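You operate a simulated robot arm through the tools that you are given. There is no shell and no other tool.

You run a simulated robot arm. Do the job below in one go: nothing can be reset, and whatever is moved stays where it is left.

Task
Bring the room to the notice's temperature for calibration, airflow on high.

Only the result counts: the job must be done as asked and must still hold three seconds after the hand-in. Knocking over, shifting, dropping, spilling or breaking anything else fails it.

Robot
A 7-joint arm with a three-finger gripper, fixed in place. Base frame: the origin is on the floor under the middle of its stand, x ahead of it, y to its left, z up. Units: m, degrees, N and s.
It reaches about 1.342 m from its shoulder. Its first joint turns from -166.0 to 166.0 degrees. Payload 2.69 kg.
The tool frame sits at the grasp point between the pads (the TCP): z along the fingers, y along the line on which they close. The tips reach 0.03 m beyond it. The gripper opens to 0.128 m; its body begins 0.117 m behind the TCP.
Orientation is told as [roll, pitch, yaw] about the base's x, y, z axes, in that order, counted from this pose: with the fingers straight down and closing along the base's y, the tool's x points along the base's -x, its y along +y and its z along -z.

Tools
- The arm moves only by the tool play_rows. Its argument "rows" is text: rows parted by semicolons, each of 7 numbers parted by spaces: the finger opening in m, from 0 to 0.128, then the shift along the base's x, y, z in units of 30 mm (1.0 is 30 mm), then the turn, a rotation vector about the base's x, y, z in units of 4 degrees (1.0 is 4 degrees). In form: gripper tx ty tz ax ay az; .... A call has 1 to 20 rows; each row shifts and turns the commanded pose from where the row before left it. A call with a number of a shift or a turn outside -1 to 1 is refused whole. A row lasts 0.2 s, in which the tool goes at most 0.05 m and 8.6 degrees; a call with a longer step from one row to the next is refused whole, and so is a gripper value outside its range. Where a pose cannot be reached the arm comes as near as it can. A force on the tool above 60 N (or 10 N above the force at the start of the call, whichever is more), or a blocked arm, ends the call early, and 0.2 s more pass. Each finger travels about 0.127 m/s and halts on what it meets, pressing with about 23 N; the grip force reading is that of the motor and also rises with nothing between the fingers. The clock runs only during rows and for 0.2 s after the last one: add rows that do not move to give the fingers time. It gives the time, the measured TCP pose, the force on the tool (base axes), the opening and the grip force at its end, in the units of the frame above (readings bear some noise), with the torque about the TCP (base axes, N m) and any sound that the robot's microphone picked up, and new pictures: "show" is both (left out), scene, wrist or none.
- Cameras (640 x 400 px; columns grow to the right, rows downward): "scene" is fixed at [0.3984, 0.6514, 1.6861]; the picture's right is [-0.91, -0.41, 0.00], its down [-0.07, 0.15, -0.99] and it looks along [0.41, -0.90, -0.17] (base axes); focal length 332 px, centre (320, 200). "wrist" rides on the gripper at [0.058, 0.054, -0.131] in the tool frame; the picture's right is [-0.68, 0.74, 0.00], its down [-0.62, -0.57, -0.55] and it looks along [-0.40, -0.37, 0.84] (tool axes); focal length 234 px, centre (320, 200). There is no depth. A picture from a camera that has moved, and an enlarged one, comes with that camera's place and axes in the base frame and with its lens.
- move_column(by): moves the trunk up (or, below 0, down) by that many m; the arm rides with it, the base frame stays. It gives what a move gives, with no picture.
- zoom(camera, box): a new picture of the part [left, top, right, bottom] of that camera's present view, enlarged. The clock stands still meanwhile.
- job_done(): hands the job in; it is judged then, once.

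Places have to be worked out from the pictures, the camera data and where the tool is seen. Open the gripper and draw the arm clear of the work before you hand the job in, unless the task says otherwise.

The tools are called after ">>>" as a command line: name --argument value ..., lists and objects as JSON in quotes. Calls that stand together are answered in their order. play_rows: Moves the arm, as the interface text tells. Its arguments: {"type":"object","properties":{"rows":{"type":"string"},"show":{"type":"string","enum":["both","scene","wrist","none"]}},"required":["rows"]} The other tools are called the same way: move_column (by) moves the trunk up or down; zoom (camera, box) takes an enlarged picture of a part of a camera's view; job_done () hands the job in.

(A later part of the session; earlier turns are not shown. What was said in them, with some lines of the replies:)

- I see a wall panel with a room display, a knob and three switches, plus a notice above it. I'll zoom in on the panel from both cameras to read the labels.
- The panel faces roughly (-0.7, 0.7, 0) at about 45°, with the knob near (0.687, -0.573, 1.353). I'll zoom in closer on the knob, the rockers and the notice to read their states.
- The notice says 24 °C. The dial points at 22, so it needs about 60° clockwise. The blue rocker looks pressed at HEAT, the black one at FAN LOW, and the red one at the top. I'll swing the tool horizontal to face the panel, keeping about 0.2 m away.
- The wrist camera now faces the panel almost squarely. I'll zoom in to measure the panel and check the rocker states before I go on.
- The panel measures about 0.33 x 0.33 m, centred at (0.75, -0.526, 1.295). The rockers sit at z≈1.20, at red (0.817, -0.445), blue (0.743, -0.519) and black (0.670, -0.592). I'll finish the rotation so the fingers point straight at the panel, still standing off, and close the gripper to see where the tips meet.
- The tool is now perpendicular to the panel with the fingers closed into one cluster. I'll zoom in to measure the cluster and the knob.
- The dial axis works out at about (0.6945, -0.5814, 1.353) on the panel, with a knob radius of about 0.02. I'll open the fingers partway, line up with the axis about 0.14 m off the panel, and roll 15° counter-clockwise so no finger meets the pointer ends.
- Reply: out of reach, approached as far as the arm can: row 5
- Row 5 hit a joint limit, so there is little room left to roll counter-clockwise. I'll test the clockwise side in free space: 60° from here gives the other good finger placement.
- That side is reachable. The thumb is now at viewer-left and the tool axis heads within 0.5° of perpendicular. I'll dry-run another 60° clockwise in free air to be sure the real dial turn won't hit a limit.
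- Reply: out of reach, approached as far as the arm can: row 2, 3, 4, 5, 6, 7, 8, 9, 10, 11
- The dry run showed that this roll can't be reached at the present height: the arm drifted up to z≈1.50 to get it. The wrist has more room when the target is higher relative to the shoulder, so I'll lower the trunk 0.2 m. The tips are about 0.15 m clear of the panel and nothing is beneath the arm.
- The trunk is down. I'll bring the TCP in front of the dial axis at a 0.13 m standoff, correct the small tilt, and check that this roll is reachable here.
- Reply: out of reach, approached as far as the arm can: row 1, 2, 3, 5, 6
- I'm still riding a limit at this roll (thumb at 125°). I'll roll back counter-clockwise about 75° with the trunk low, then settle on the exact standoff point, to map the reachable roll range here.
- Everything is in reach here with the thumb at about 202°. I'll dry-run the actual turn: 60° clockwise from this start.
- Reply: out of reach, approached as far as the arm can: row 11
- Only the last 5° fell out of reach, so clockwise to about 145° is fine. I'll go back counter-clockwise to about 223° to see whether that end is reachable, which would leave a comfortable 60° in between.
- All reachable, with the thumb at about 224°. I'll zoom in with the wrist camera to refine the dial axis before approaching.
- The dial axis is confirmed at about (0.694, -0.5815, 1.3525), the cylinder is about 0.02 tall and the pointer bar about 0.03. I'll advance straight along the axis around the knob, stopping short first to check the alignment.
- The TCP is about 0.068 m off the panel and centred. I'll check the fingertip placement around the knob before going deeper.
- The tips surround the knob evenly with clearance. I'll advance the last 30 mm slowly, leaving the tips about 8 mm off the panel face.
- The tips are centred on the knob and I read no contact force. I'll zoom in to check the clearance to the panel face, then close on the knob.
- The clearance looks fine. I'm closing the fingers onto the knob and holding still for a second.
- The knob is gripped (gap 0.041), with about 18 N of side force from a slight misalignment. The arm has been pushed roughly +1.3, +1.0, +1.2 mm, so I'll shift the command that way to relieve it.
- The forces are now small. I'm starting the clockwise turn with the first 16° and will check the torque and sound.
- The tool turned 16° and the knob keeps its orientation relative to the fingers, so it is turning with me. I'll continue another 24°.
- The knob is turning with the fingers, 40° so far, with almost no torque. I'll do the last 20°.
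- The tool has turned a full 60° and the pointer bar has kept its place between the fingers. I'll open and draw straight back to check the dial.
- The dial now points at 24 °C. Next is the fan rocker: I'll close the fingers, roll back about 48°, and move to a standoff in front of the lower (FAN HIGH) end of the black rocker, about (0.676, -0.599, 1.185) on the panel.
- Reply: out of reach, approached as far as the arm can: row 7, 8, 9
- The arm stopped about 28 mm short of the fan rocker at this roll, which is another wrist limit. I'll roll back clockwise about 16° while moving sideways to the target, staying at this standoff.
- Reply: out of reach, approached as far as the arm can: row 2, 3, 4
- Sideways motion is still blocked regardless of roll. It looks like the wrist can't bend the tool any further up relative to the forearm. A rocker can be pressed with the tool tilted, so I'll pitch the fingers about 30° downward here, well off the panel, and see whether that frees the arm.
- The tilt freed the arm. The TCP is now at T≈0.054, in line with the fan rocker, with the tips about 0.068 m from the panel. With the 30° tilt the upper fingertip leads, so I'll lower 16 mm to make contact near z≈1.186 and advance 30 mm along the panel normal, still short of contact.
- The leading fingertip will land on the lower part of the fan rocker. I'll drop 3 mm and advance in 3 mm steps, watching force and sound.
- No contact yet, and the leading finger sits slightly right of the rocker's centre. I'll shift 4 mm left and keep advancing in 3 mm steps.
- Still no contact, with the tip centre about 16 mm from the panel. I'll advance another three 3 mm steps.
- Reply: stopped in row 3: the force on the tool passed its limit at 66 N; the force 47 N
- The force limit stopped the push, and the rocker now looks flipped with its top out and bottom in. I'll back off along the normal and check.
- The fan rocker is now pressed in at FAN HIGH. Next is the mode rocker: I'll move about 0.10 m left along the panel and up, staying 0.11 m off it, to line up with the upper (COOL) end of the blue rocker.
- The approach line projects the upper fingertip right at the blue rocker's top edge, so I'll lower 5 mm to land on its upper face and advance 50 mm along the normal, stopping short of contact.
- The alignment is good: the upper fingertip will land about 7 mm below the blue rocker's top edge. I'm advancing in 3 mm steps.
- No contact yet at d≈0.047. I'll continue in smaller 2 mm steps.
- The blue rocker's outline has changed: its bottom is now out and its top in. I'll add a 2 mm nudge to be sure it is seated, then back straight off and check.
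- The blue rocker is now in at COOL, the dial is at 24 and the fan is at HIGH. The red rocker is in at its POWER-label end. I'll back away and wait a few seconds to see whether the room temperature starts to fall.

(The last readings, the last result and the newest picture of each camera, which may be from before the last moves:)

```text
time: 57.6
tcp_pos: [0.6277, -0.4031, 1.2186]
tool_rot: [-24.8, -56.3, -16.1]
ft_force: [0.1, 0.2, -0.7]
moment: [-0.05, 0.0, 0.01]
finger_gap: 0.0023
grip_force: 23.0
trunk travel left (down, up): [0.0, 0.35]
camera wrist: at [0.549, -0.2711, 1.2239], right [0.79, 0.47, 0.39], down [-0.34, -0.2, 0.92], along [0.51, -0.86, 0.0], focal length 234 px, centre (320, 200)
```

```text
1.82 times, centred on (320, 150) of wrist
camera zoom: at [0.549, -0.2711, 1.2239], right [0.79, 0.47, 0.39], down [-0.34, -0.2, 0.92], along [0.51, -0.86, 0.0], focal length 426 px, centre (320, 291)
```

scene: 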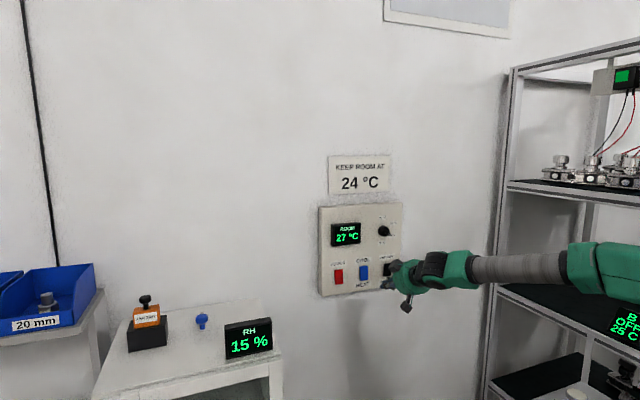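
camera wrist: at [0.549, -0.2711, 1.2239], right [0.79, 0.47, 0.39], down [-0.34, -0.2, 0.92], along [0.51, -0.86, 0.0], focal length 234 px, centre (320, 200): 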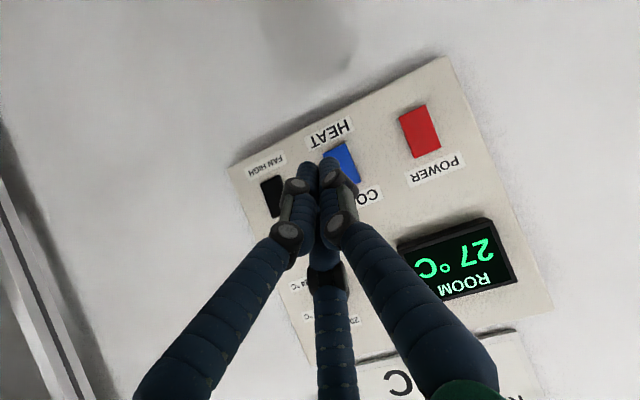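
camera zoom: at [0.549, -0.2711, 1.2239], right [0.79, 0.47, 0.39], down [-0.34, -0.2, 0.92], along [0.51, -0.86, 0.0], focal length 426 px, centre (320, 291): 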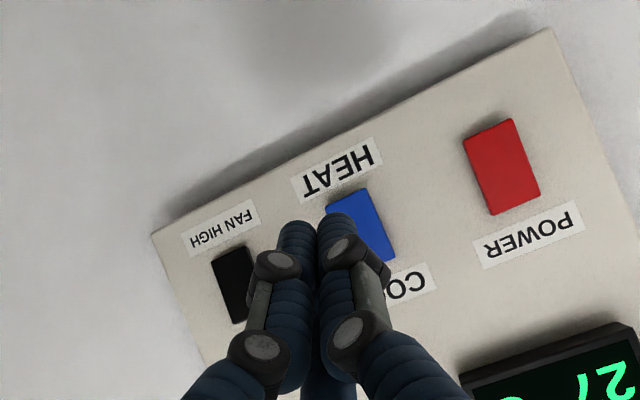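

It still reads 27 °C about six seconds on. I'll wait longer before deciding about the power switch.

>>> play_rows --rows "0 0 0 0 0 0 0; 0 0 0 0 0 0 0; 0 0 0 0 0 0 0; 0 0 0 0 0 0 0; 0 0 0 0 0 0 0; 0 0 0 0 0 0 0; 0 0 0 0 0 0 0; 0 0 0 0 0 0 0; 0 0 0 0 0 0 0; 0 0 0 0 0 0 0; 0 0 0 0 0 0 0; 0 0 0 0 0 0 0; 0 0 0 0 0 0 0; 0 0 0 0 0 0 0; 0 0 0 0 0 0 0; 0 0 0 0 0 0 0; 0 0 0 0 0 0 0; 0 0 0 0 0 0 0; 0 0 0 0 0 0 0; 0 0 0 0 0 0 0" --show "none"

>>> play_rows --rows "0 0 0 0 0 0 0; 0 0 0 0 0 0 0; 0 0 0 0 0 0 0; 0 0 0 0 0 0 0; 0 0 0 0 0 0 0; 0 0 0 0 0 0 0; 0 0 0 0 0 0 0; 0 0 0 0 0 0 0; 0 0 0 0 0 0 0; 0 0 0 0 0 0 0; 0 0 0 0 0 0 0; 0 0 0 0 0 0 0; 0 0 0 0 0 0 0; 0 0 0 0 0 0 0; 0 0 0 0 0 0 0; 0 0 0 0 0 0 0; 0 0 0 0 0 0 0; 0 0 0 0 0 0 0; 0 0 0 0 0 0 0; 0 0 0 0 0 0 0" --show "none"

>>> zoom --camera "scene" --box '[315, 200, 415, 300]'

```text
time: 61.8
tcp_pos: [0.6293, -0.4018, 1.2182]
tool_rot: [-24.8, -56.4, -16.0]
ft_force: [-0.3, 0.3, -1.2]
moment: [0.0, 0.0, -0.01]
finger_gap: 0.0023
grip_force: 22.9
trunk travel left (down, up): [0.0, 0.35]
```

```text
time: 66.0
tcp_pos: [0.628, -0.4031, 1.2172]
tool_rot: [-24.8, -56.4, -16.0]
ft_force: [0.6, -0.4, 0.1]
moment: [0.01, -0.03, 0.0]
finger_gap: 0.0021
grip_force: 22.9
trunk travel left (down, up): [0.0, 0.35]
```

```text
4.00 times, centred on (365, 250) of scene
camera zoom: at [0.3984, 0.6514, 1.6861], right [-0.91, -0.41, 0.0], down [-0.07, 0.15, -0.99], along [0.41, -0.9, -0.17], focal length 1327 px, centre (140, 0)
```

zoom: 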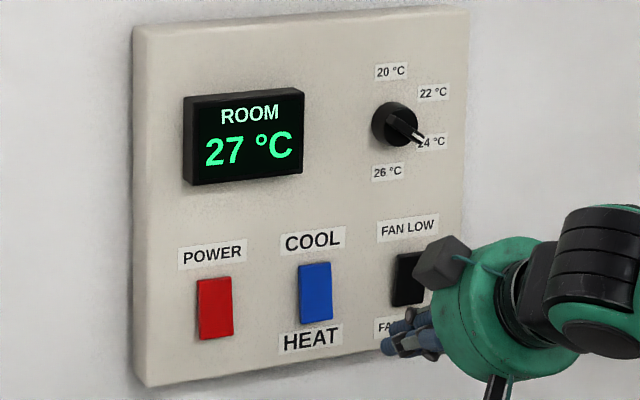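

There is no change after about 14 s. Waiting costs nothing and real cooling may be slow, so I'll wait roughly 17 s more before touching the power switch.

>>> play_rows --rows "0 0 0 0 0 0 0; 0 0 0 0 0 0 0; 0 0 0 0 0 0 0; 0 0 0 0 0 0 0; 0 0 0 0 0 0 0; 0 0 0 0 0 0 0; 0 0 0 0 0 0 0; 0 0 0 0 0 0 0; 0 0 0 0 0 0 0; 0 0 0 0 0 0 0; 0 0 0 0 0 0 0; 0 0 0 0 0 0 0; 0 0 0 0 0 0 0; 0 0 0 0 0 0 0; 0 0 0 0 0 0 0; 0 0 0 0 0 0 0; 0 0 0 0 0 0 0; 0 0 0 0 0 0 0; 0 0 0 0 0 0 0; 0 0 0 0 0 0 0" --show "none"

>>> play_rows --rows "0 0 0 0 0 0 0; 0 0 0 0 0 0 0; 0 0 0 0 0 0 0; 0 0 0 0 0 0 0; 0 0 0 0 0 0 0; 0 0 0 0 0 0 0; 0 0 0 0 0 0 0; 0 0 0 0 0 0 0; 0 0 0 0 0 0 0; 0 0 0 0 0 0 0; 0 0 0 0 0 0 0; 0 0 0 0 0 0 0; 0 0 0 0 0 0 0; 0 0 0 0 0 0 0; 0 0 0 0 0 0 0; 0 0 0 0 0 0 0; 0 0 0 0 0 0 0; 0 0 0 0 0 0 0; 0 0 0 0 0 0 0; 0 0 0 0 0 0 0" --show "none"

>>> play_rows --rows "0 0 0 0 0 0 0; 0 0 0 0 0 0 0; 0 0 0 0 0 0 0; 0 0 0 0 0 0 0; 0 0 0 0 0 0 0; 0 0 0 0 0 0 0; 0 0 0 0 0 0 0; 0 0 0 0 0 0 0; 0 0 0 0 0 0 0; 0 0 0 0 0 0 0; 0 0 0 0 0 0 0; 0 0 0 0 0 0 0; 0 0 0 0 0 0 0; 0 0 0 0 0 0 0; 0 0 0 0 0 0 0; 0 0 0 0 0 0 0; 0 0 0 0 0 0 0; 0 0 0 0 0 0 0; 0 0 0 0 0 0 0; 0 0 0 0 0 0 0" --show "none"

>>> play_rows --rows "0 0 0 0 0 0 0; 0 0 0 0 0 0 0; 0 0 0 0 0 0 0; 0 0 0 0 0 0 0; 0 0 0 0 0 0 0; 0 0 0 0 0 0 0; 0 0 0 0 0 0 0; 0 0 0 0 0 0 0; 0 0 0 0 0 0 0; 0 0 0 0 0 0 0; 0 0 0 0 0 0 0; 0 0 0 0 0 0 0; 0 0 0 0 0 0 0; 0 0 0 0 0 0 0; 0 0 0 0 0 0 0; 0 0 0 0 0 0 0; 0 0 0 0 0 0 0; 0 0 0 0 0 0 0; 0 0 0 0 0 0 0; 0 0 0 0 0 0 0" --show "scene"

>>> zoom --camera "scene" --box '[315, 200, 415, 300]'

```text
time: 70.2
tcp_pos: [0.6273, -0.4018, 1.2181]
tool_rot: [-24.8, -56.3, -16.0]
ft_force: [0.6, -1.1, -0.6]
moment: [0.01, 0.03, 0.01]
finger_gap: 0.0022
grip_force: 23.5
trunk travel left (down, up): [0.0, 0.35]
```

```text
time: 74.4
tcp_pos: [0.6285, -0.4031, 1.2191]
tool_rot: [-24.8, -56.3, -16.1]
ft_force: [0.4, 0.0, -0.3]
moment: [0.03, 0.0, 0.0]
finger_gap: 0.002
grip_force: 23.1
trunk travel left (down, up): [0.0, 0.35]
```

```text
time: 78.6
tcp_pos: [0.6282, -0.4021, 1.2182]
tool_rot: [-24.7, -56.3, -16.1]
ft_force: [-0.1, -0.8, -0.3]
moment: [0.01, 0.0, 0.02]
finger_gap: 0.0021
grip_force: 23.1
trunk travel left (down, up): [0.0, 0.35]
```

```text
time: 82.8
tcp_pos: [0.6291, -0.4022, 1.2168]
tool_rot: [-24.9, -56.3, -16.1]
ft_force: [-0.4, -0.2, -0.4]
moment: [0.0, 0.0, 0.01]
finger_gap: 0.002
grip_force: 22.8
trunk travel left (down, up): [0.0, 0.35]
```

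scene: 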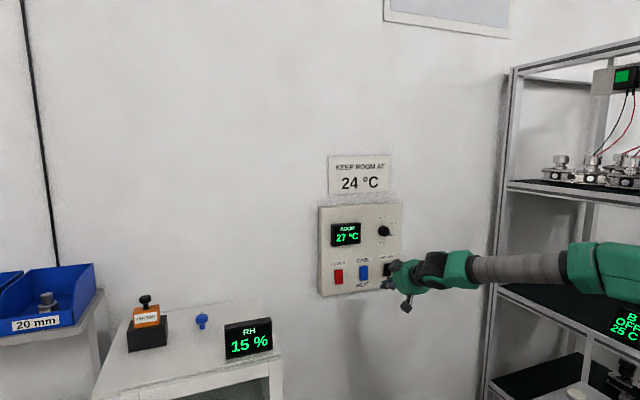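

```text
4.00 times, centred on (365, 250) of scene
camera zoom: at [0.3984, 0.6514, 1.6861], right [-0.91, -0.41, 0.0], down [-0.07, 0.15, -0.99], along [0.41, -0.9, -0.17], focal length 1327 px, centre (140, 0)
```

zoom: 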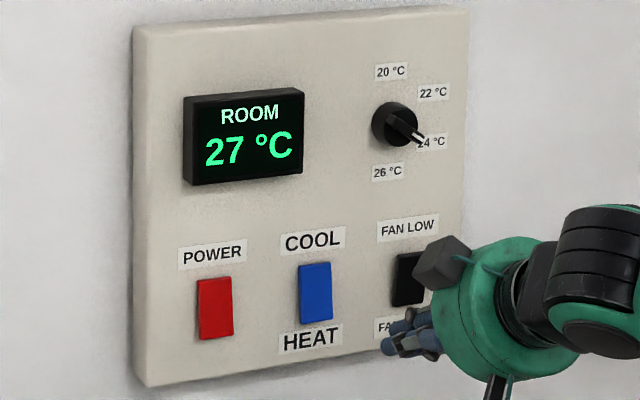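

It still reads 27 °C about 31 s after I selected COOL, with no sound. Before concluding that the power is off, I'll check the dial angle and the rocker seating up close.

>>> zoom --camera "scene" --box '[364, 208, 412, 248]'

>>> zoom --camera "scene" --box '[320, 250, 400, 300]'

>>> zoom --camera "wrist" --box '[330, 90, 480, 190]'

```text
10.00 times, centred on (388, 228) of scene
camera zoom: at [0.3984, 0.6514, 1.6861], right [-0.91, -0.41, 0.0], down [-0.07, 0.15, -0.99], along [0.41, -0.9, -0.17], focal length 3318 px, centre (-360, -80)
```

zoom: 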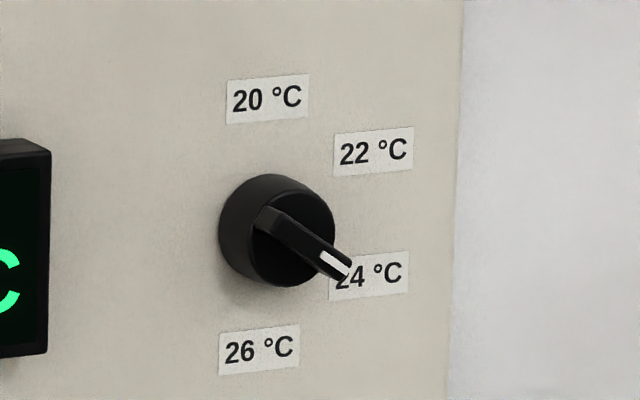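

```text
8.00 times, centred on (360, 275) of scene
camera zoom: at [0.3984, 0.6514, 1.6861], right [-0.91, -0.41, 0.0], down [-0.07, 0.15, -0.99], along [0.41, -0.9, -0.17], focal length 2654 px, centre (0, -400)
```

zoom: 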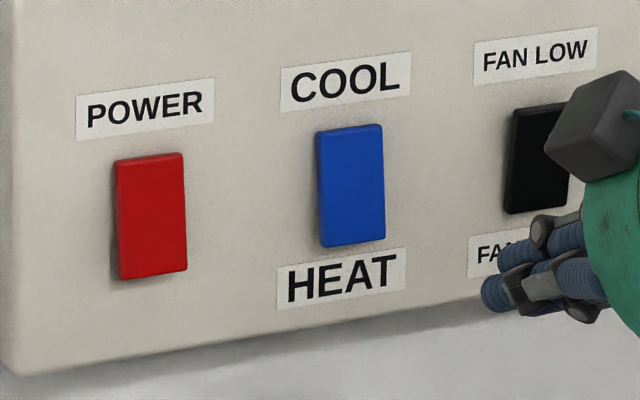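

```text
4.00 times, centred on (405, 140) of wrist
camera zoom: at [0.549, -0.2711, 1.2238], right [0.79, 0.47, 0.39], down [-0.34, -0.2, 0.92], along [0.51, -0.86, 0.0], focal length 937 px, centre (-20, 440)
```

zoom: 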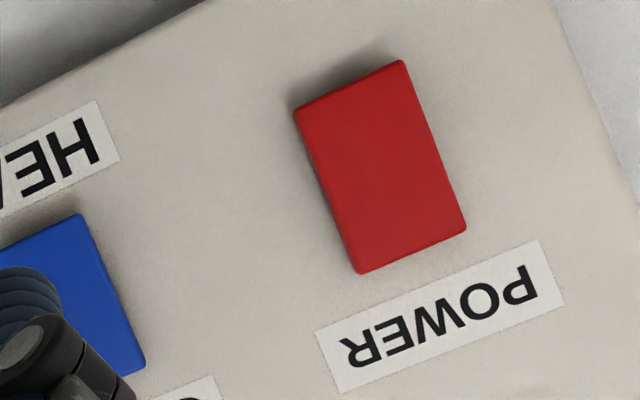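

The dial points at 24 and the blue and black rockers are seated. Since nothing responds and there is no fan sound, the power is probably off. The rocker can be pressed back, so I'll test it: move left to a standoff in front of the lower end of the red rocker.

>>> play_rows --rows "0 0.648 0.177 -0.172 0 0 0; 0 0.648 0.177 -0.172 0 0 0; 0 0.648 0.177 -0.172 0 0 0; 0 0.648 0.177 -0.172 0 0 0; 0 0.648 0.177 -0.172 0 0 0; 0 0.648 0.177 -0.172 0 0 0; 0 0 0 0 0 0 0" --show "both"

>>> zoom --camera "scene" --box '[315, 230, 415, 310]'

>>> zoom --camera "wrist" --box '[190, 40, 450, 220]'

```text
time: 84.4
tcp_pos: [0.7456, -0.3702, 1.1855]
tool_rot: [-24.8, -56.4, -16.1]
ft_force: [-0.6, -0.6, 0.2]
moment: [-0.01, 0.01, -0.01]
finger_gap: 0.0022
grip_force: 22.8
trunk travel left (down, up): [0.0, 0.35]
camera wrist: at [0.665, -0.2388, 1.1906], right [0.79, 0.47, 0.39], down [-0.34, -0.2, 0.92], along [0.51, -0.86, 0.0], focal length 234 px, centre (320, 200)
```

scene: 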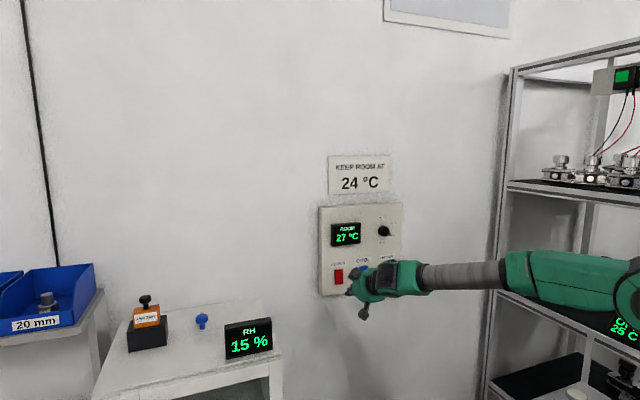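
wrist: 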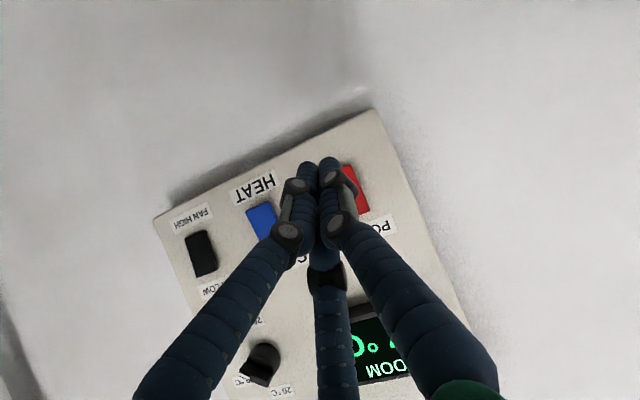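

```text
5.00 times, centred on (365, 270) of scene
camera zoom: at [0.3984, 0.6514, 1.6861], right [-0.91, -0.41, 0.0], down [-0.07, 0.15, -0.99], along [0.41, -0.9, -0.17], focal length 1659 px, centre (95, -150)
```

zoom: 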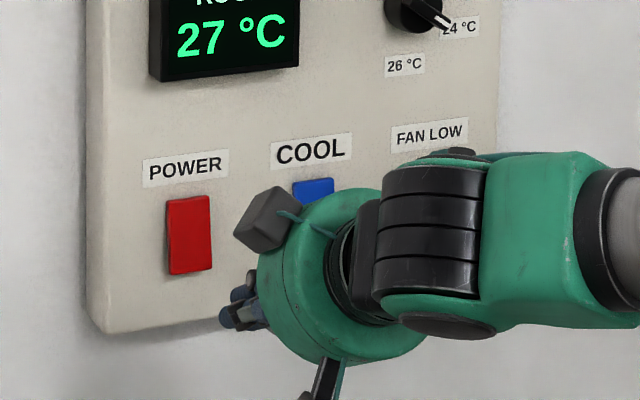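

```text
2.22 times, centred on (320, 130) of wrist
camera zoom: at [0.665, -0.2388, 1.1906], right [0.79, 0.47, 0.39], down [-0.34, -0.2, 0.92], along [0.51, -0.86, 0.0], focal length 520 px, centre (320, 356)
```

zoom: 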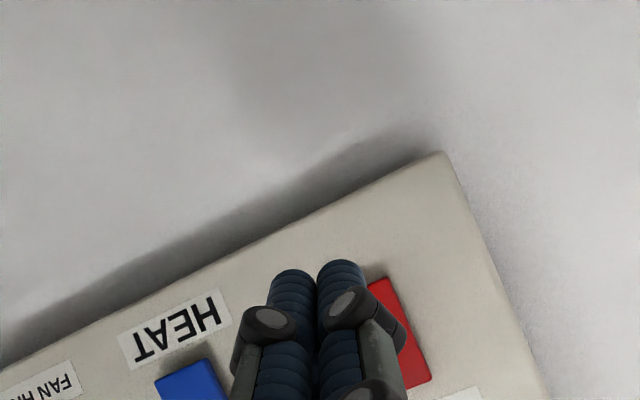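

The alignment mirrors the fan press. I'll advance 55 mm along the normal, short of contact.

>>> play_rows --rows "0 0.325 -0.325 0 0 0 0; 0 0.325 -0.325 0 0 0 0; 0 0.325 -0.325 0 0 0 0; 0 0.325 -0.325 0 0 0 0; 0 0 0 0 0 0 0" --show "scene"

>>> zoom --camera "scene" --box '[315, 240, 395, 300]'

```text
time: 85.6
tcp_pos: [0.7842, -0.4095, 1.1853]
tool_rot: [-24.9, -56.3, -16.1]
ft_force: [0.0, -0.2, 0.6]
moment: [-0.01, -0.01, -0.02]
finger_gap: 0.0022
grip_force: 23.5
trunk travel left (down, up): [0.0, 0.35]
```

scene: 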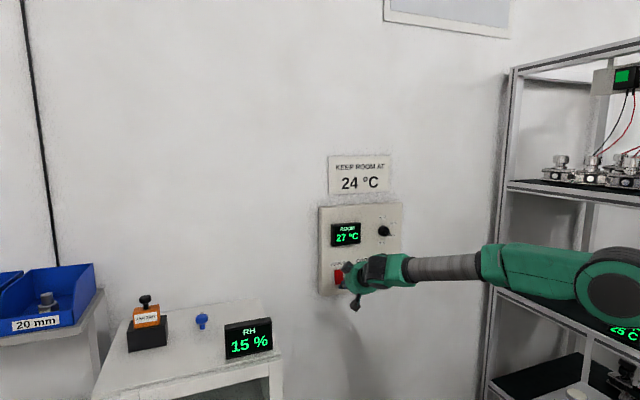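

```text
6.67 times, centred on (355, 270) of scene
camera zoom: at [0.3984, 0.6514, 1.6861], right [-0.91, -0.41, 0.0], down [-0.07, 0.15, -0.99], along [0.41, -0.9, -0.17], focal length 2212 px, centre (87, -267)
```

zoom: 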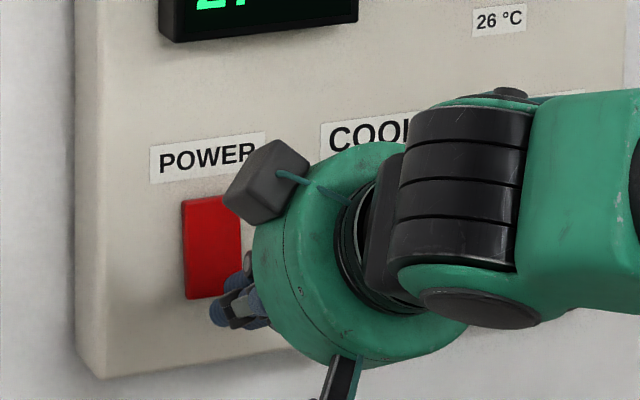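

Still clear at d≈0.058. I'm continuing with small steps until the rocker flips.

>>> play_rows --rows "0 0.0707 -0.0707 0 0 0 0; 0 0.0707 -0.0707 0 0 0 0; 0 0.0707 -0.0707 0 0 0 0; 0 0.0707 -0.0707 0 0 0 0; 0 0.05 -0.05 0 0 0 0; 0 0.05 -0.05 0 0 0 0; 0 0 0 0 0 0 0" --show "scene"

>>> zoom --camera "scene" --box '[315, 240, 395, 300]'

```text
time: 87.2
tcp_pos: [0.7961, -0.4217, 1.1875]
tool_rot: [-24.8, -56.3, -16.0]
ft_force: [0.0, 0.2, -0.1]
moment: [-0.05, -0.01, 0.0]
finger_gap: 0.0019
grip_force: 22.8
trunk travel left (down, up): [0.0, 0.35]
```

scene: 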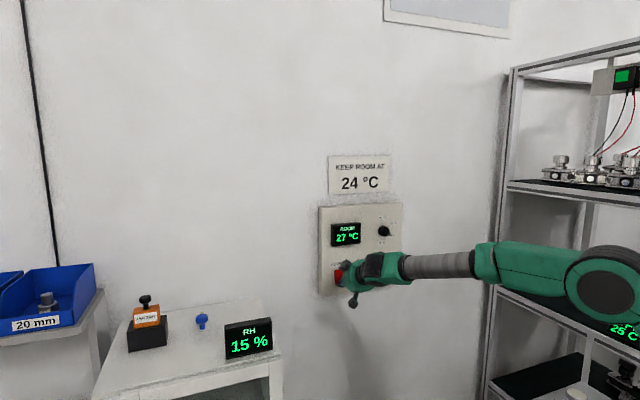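

```text
6.67 times, centred on (355, 270) of scene
camera zoom: at [0.3984, 0.6514, 1.6861], right [-0.91, -0.41, 0.0], down [-0.07, 0.15, -0.99], along [0.41, -0.9, -0.17], focal length 2212 px, centre (87, -267)
```

zoom: 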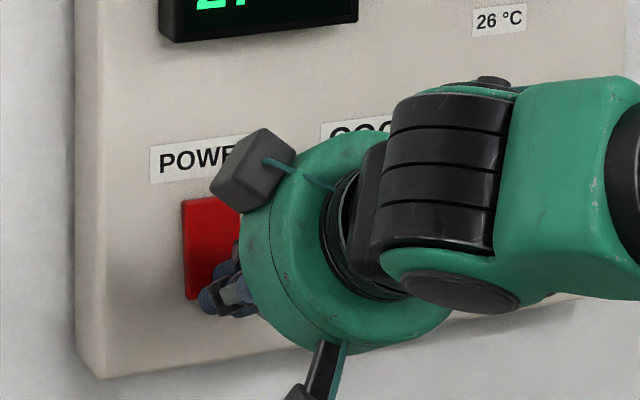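

It hasn't flipped yet at d≈0.041. I'll press on in 2 mm steps.

>>> play_rows --rows "0 0.05 -0.05 0 0 0 0; 0 0.05 -0.05 0 0 0 0; 0 0.03 -0.03 0 0 0 0; 0 0 0 0 0 0 0" --show "scene"

>>> zoom --camera "scene" --box '[315, 240, 395, 300]'

```text
time: 88.2
tcp_pos: [0.7973, -0.4226, 1.1869]
tool_rot: [-24.8, -56.3, -16.1]
ft_force: [-25.5, 20.7, -6.0]
moment: [0.25, 0.04, -0.16]
finger_gap: 0.0021
grip_force: 22.4
trunk travel left (down, up): [0.0, 0.35]
```

scene: 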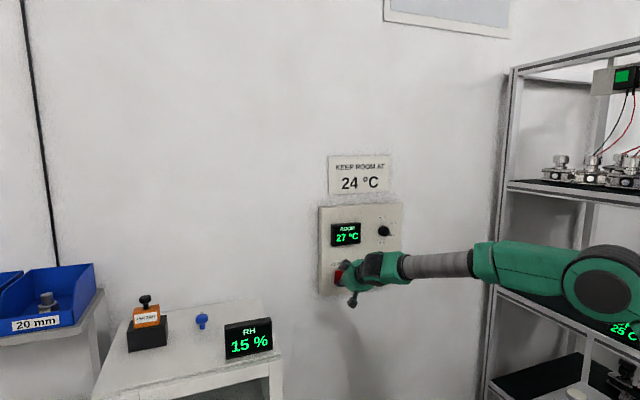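

```text
6.67 times, centred on (355, 270) of scene
camera zoom: at [0.3984, 0.6514, 1.6861], right [-0.91, -0.41, 0.0], down [-0.07, 0.15, -0.99], along [0.41, -0.9, -0.17], focal length 2212 px, centre (87, -267)
```

zoom: 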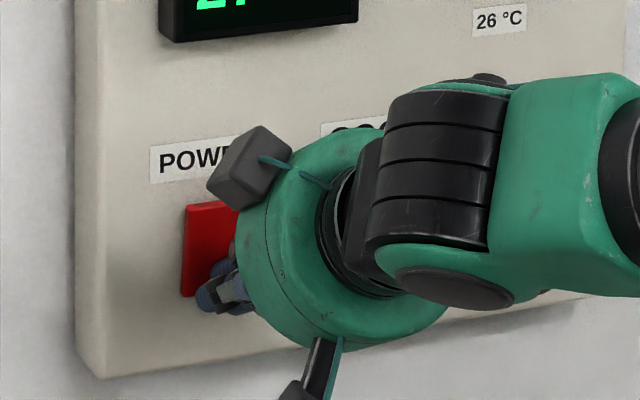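

The red rocker's outline has flipped, with its bottom now in. I'll back off and watch the display for a few seconds.

>>> play_rows --rows "0 -0.1 0.1 0 0 0 0; 0 -0.2 0.2 0 0 0 0; 0 -0.354 0.354 0 0 0 0; 0 -0.354 0.354 0 0 0 0; 0 -0.354 0.354 0 0 0 0; 0 -0.5 0.5 0 0 0 0; 0 -0.5 0.5 0 0 0 0; 0 -0.5 0.5 0 0 0 0; 0 0 0 0 0 0 0; 0 0 0 0 0 0 0; 0 0 0 0 0 0 0; 0 0 0 0 0 0 0; 0 0 0 0 0 0 0; 0 0 0 0 0 0 0; 0 0 0 0 0 0 0; 0 0 0 0 0 0 0; 0 0 0 0 0 0 0" --show "both"

>>> zoom --camera "scene" --box '[315, 200, 415, 300]'

>>> zoom --camera "wrist" --box '[190, 60, 450, 260]'

```text
time: 91.8
tcp_pos: [0.7129, -0.3374, 1.1868]
tool_rot: [-24.8, -56.3, -16.1]
ft_force: [-0.7, -0.4, -0.5]
moment: [-0.03, -0.01, -0.02]
finger_gap: 0.0023
grip_force: 23.1
trunk travel left (down, up): [0.0, 0.35]
camera wrist: at [0.6334, -0.2074, 1.1915], right [0.79, 0.47, 0.39], down [-0.34, -0.2, 0.92], along [0.51, -0.86, 0.0], focal length 234 px, centre (320, 200)
```

scene: 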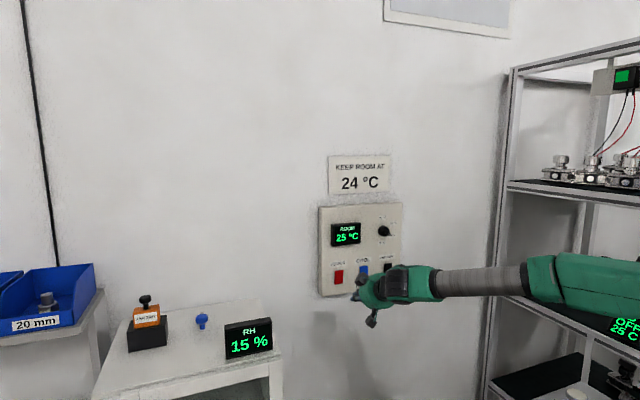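
wrist: 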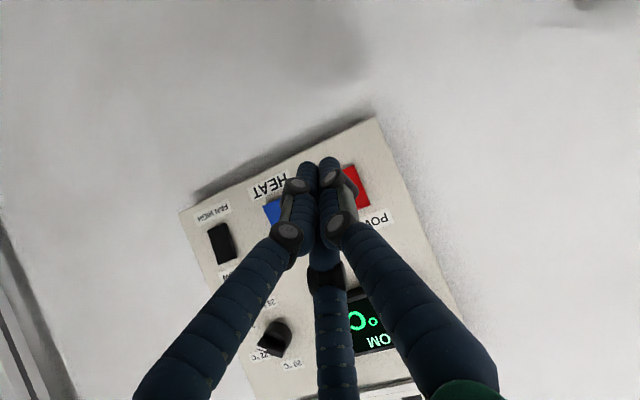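

```text
4.00 times, centred on (365, 250) of scene
camera zoom: at [0.3984, 0.6514, 1.6861], right [-0.91, -0.41, 0.0], down [-0.07, 0.15, -0.99], along [0.41, -0.9, -0.17], focal length 1327 px, centre (140, 0)
```

zoom: 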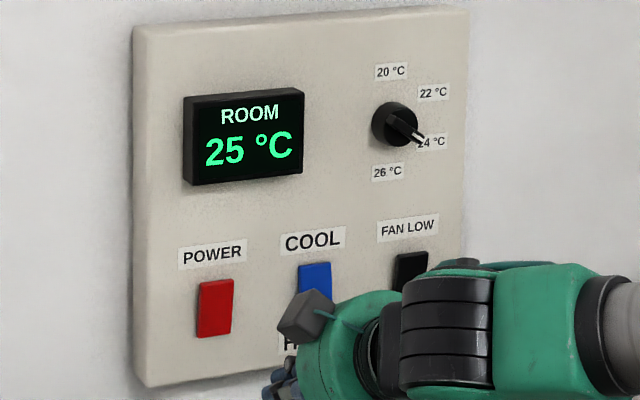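

```text
2.00 times, centred on (320, 160) of wrist
camera zoom: at [0.6334, -0.2074, 1.1915], right [0.79, 0.47, 0.39], down [-0.34, -0.2, 0.92], along [0.51, -0.86, 0.0], focal length 468 px, centre (320, 280)
```

zoom: 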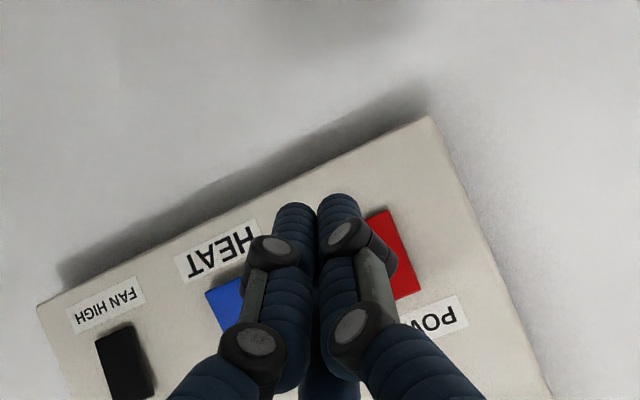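

The power was off. It's on now, and the room already reads 25 °C and is falling. I'll open the gripper, draw the arm further back from the panel, and wait for it to settle.

>>> play_rows --rows "0.03 -0.6 0.6 0.1 0 0 0; 0.06 -0.6 0.6 0.1 0 0 0; 0.09 -0.6 0.6 0.1 0 0 0; 0.128 -0.5 0.5 0.1 0 0 0; 0.128 0 0 0 0 0 0; 0.128 0 0 0 0 0 0; 0.128 0 0 0 0 0 0; 0.128 0 0 0 0 0 0; 0.128 0 0 0 0 0 0; 0.128 0 0 0 0 0 0; 0.128 0 0 0 0 0 0; 0.128 0 0 0 0 0 0; 0.128 0 0 0 0 0 0; 0.128 0 0 0 0 0 0; 0.128 0 0 0 0 0 0; 0.128 0 0 0 0 0 0; 0.128 0 0 0 0 0 0; 0.128 0 0 0 0 0 0; 0.128 0 0 0 0 0 0; 0.128 0 0 0 0 0 0" --show "both"

>>> zoom --camera "scene" --box '[315, 200, 415, 300]'

```text
time: 96.0
tcp_pos: [0.6451, -0.2706, 1.1974]
tool_rot: [-24.8, -56.2, -16.2]
ft_force: [-0.9, 0.0, -0.4]
moment: [0.02, -0.04, 0.01]
finger_gap: 0.1279
grip_force: 0.2
trunk travel left (down, up): [0.0, 0.35]
camera wrist: at [0.5654, -0.1391, 1.2034], right [0.79, 0.47, 0.39], down [-0.34, -0.2, 0.92], along [0.51, -0.86, 0.0], focal length 234 px, centre (320, 200)
```

scene: 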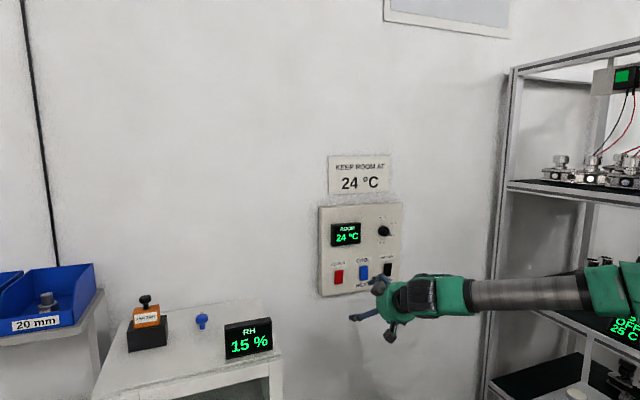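
wrist: 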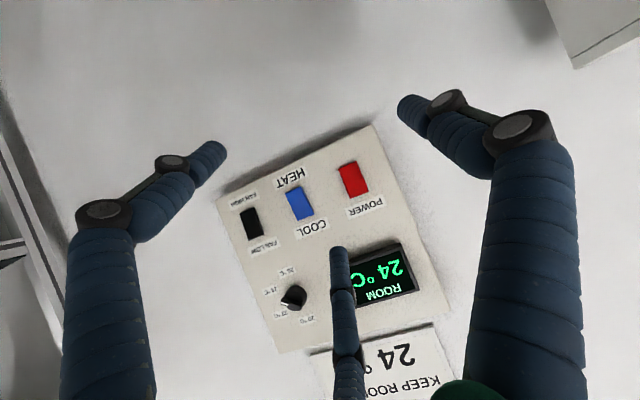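

```text
4.00 times, centred on (365, 250) of scene
camera zoom: at [0.3984, 0.6514, 1.6861], right [-0.91, -0.41, 0.0], down [-0.07, 0.15, -0.99], along [0.41, -0.9, -0.17], focal length 1327 px, centre (140, 0)
```

zoom: 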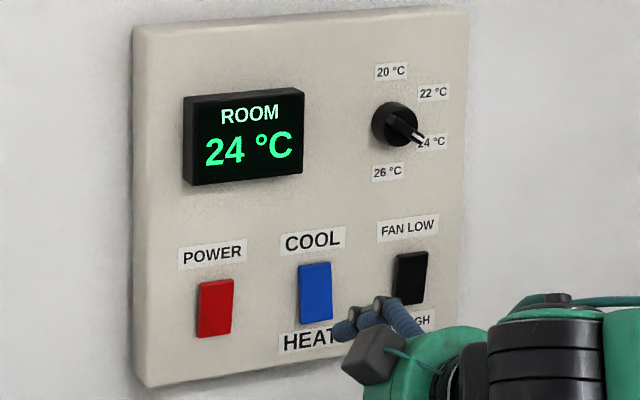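

The room now reads 24 °C. I'll wait a few more seconds to confirm it holds, and check the rockers with the wrist camera.

>>> play_rows --rows "0.128 0 0 0 0 0 0; 0.128 0 0 0 0 0 0; 0.128 0 0 0 0 0 0; 0.128 0 0 0 0 0 0; 0.128 0 0 0 0 0 0; 0.128 0 0 0 0 0 0; 0.128 0 0 0 0 0 0; 0.128 0 0 0 0 0 0; 0.128 0 0 0 0 0 0; 0.128 0 0 0 0 0 0; 0.128 0 0 0 0 0 0; 0.128 0 0 0 0 0 0; 0.128 0 0 0 0 0 0; 0.128 0 0 0 0 0 0; 0.128 0 0 0 0 0 0; 0.128 0 0 0 0 0 0; 0.128 0 0 0 0 0 0; 0.128 0 0 0 0 0 0; 0.128 0 0 0 0 0 0; 0.128 0 0 0 0 0 0" --show "scene"

>>> zoom --camera "wrist" --box '[210, 120, 450, 350]'

>>> zoom --camera "wrist" --box '[225, 150, 385, 250]'

>>> zoom --camera "scene" --box '[315, 200, 415, 300]'

```text
time: 100.2
tcp_pos: [0.6461, -0.2704, 1.1982]
tool_rot: [-24.8, -56.2, -16.1]
ft_force: [-0.2, -0.5, -0.1]
moment: [0.0, 0.04, -0.02]
finger_gap: 0.1283
grip_force: 0.0
trunk travel left (down, up): [0.0, 0.35]
```

scene: 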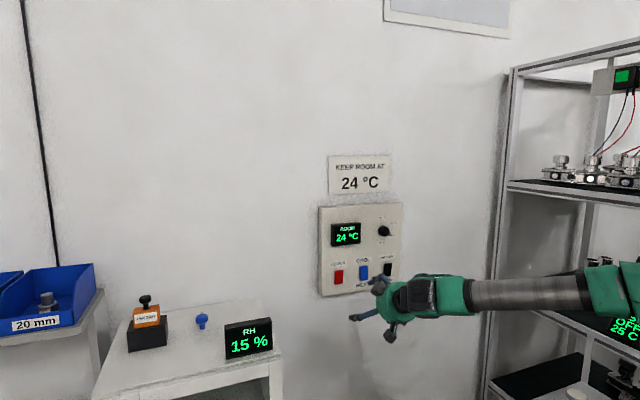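

```text
1.74 times, centred on (330, 235) of wrist
camera zoom: at [0.5654, -0.1391, 1.2034], right [0.79, 0.47, 0.39], down [-0.34, -0.2, 0.92], along [0.51, -0.86, 0.0], focal length 407 px, centre (303, 139)
```

zoom: 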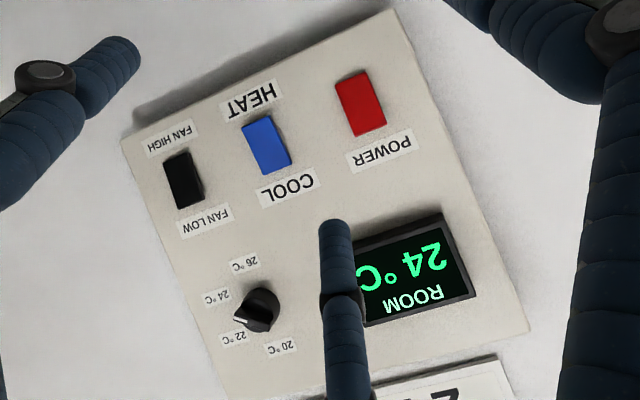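

```text
4.00 times, centred on (305, 200) of wrist
camera zoom: at [0.5654, -0.1391, 1.2034], right [0.79, 0.47, 0.39], down [-0.34, -0.2, 0.92], along [0.51, -0.86, 0.0], focal length 937 px, centre (380, 200)
```

zoom: 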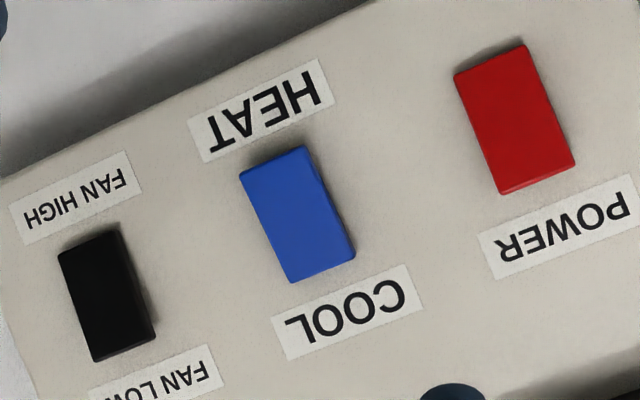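

```text
4.00 times, centred on (365, 250) of scene
camera zoom: at [0.3984, 0.6514, 1.6861], right [-0.91, -0.41, 0.0], down [-0.07, 0.15, -0.99], along [0.41, -0.9, -0.17], focal length 1327 px, centre (140, 0)
```

zoom: 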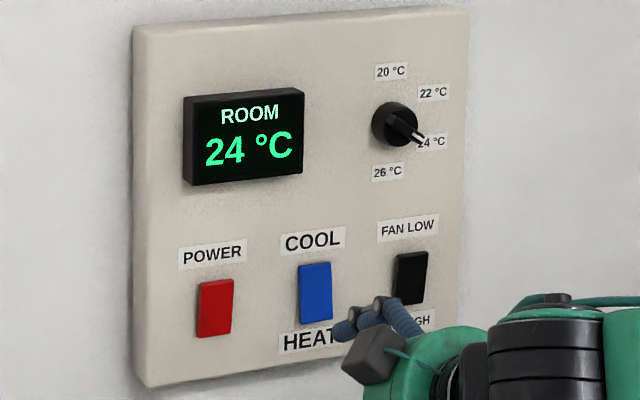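

It has held at 24 °C, with POWER on, COOL in and FAN HIGH in. I'll take one more few-second wait to be sure it doesn't drift below, with the arm clear and the gripper open.

>>> play_rows --rows "0.128 -0.4 0.4 0 0 0 0; 0.128 -0.4 0.4 0 0 0 0; 0.128 0 0 0 0 0 0; 0.128 0 0 0 0 0 0; 0.128 0 0 0 0 0 0; 0.128 0 0 0 0 0 0; 0.128 0 0 0 0 0 0; 0.128 0 0 0 0 0 0; 0.128 0 0 0 0 0 0; 0.128 0 0 0 0 0 0; 0.128 0 0 0 0 0 0; 0.128 0 0 0 0 0 0; 0.128 0 0 0 0 0 0; 0.128 0 0 0 0 0 0; 0.128 0 0 0 0 0 0; 0.128 0 0 0 0 0 0; 0.128 0 0 0 0 0 0; 0.128 0 0 0 0 0 0; 0.128 0 0 0 0 0 0; 0.128 0 0 0 0 0 0" --show "scene"

>>> zoom --camera "scene" --box '[315, 200, 415, 300]'

```text
time: 104.4
tcp_pos: [0.6205, -0.2456, 1.1975]
tool_rot: [-24.7, -56.3, -16.1]
ft_force: [0.3, 1.1, -0.5]
moment: [0.0, 0.03, 0.01]
finger_gap: 0.128
grip_force: 0.0
trunk travel left (down, up): [0.0, 0.35]
```

scene: 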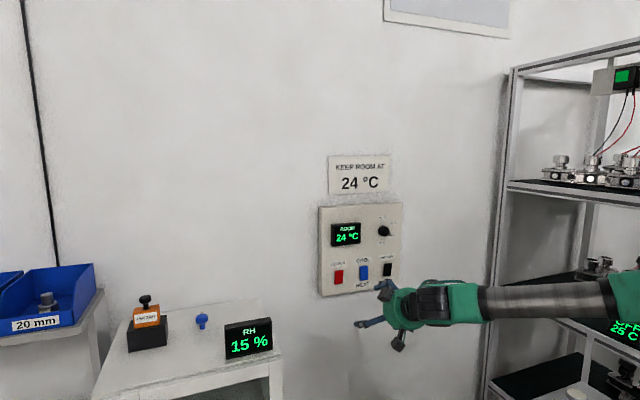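

```text
4.00 times, centred on (365, 250) of scene
camera zoom: at [0.3984, 0.6514, 1.6861], right [-0.91, -0.41, 0.0], down [-0.07, 0.15, -0.99], along [0.41, -0.9, -0.17], focal length 1327 px, centre (140, 0)
```

zoom: 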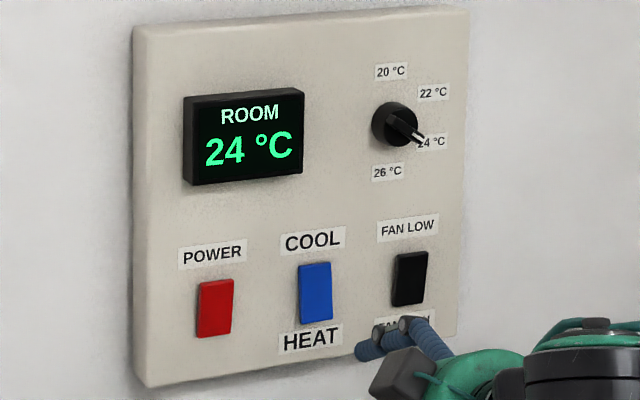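

The room is steady at 24 °C, matching the notice, with cooling on, the dial at 24 and the fan on HIGH. The gripper is open, the arm is clear and nothing else has been moved, so I'm handing in.

>>> job_done

```text
The job is handed in.
```

The room is at the notice's 24 °C, with airflow on high. The display had held at 24 °C for at least eight seconds when I handed the job in.

- **Dial:** turned from 22 °C to 24 °C.
- **Fan:** switched from FAN LOW to FAN HIGH.
- **Mode:** switched from HEAT to COOL.
- **Power:** this turned out to be off. The room stayed at 27 °C for over 30 seconds after I selected COOL. Pressing the lower end of the red switch started the cooling.

I lowered the trunk by 0.2 m so the wrist could turn the dial, and it is still at that height. The arm is clear of the panel with the gripper open, and nothing else was touched.
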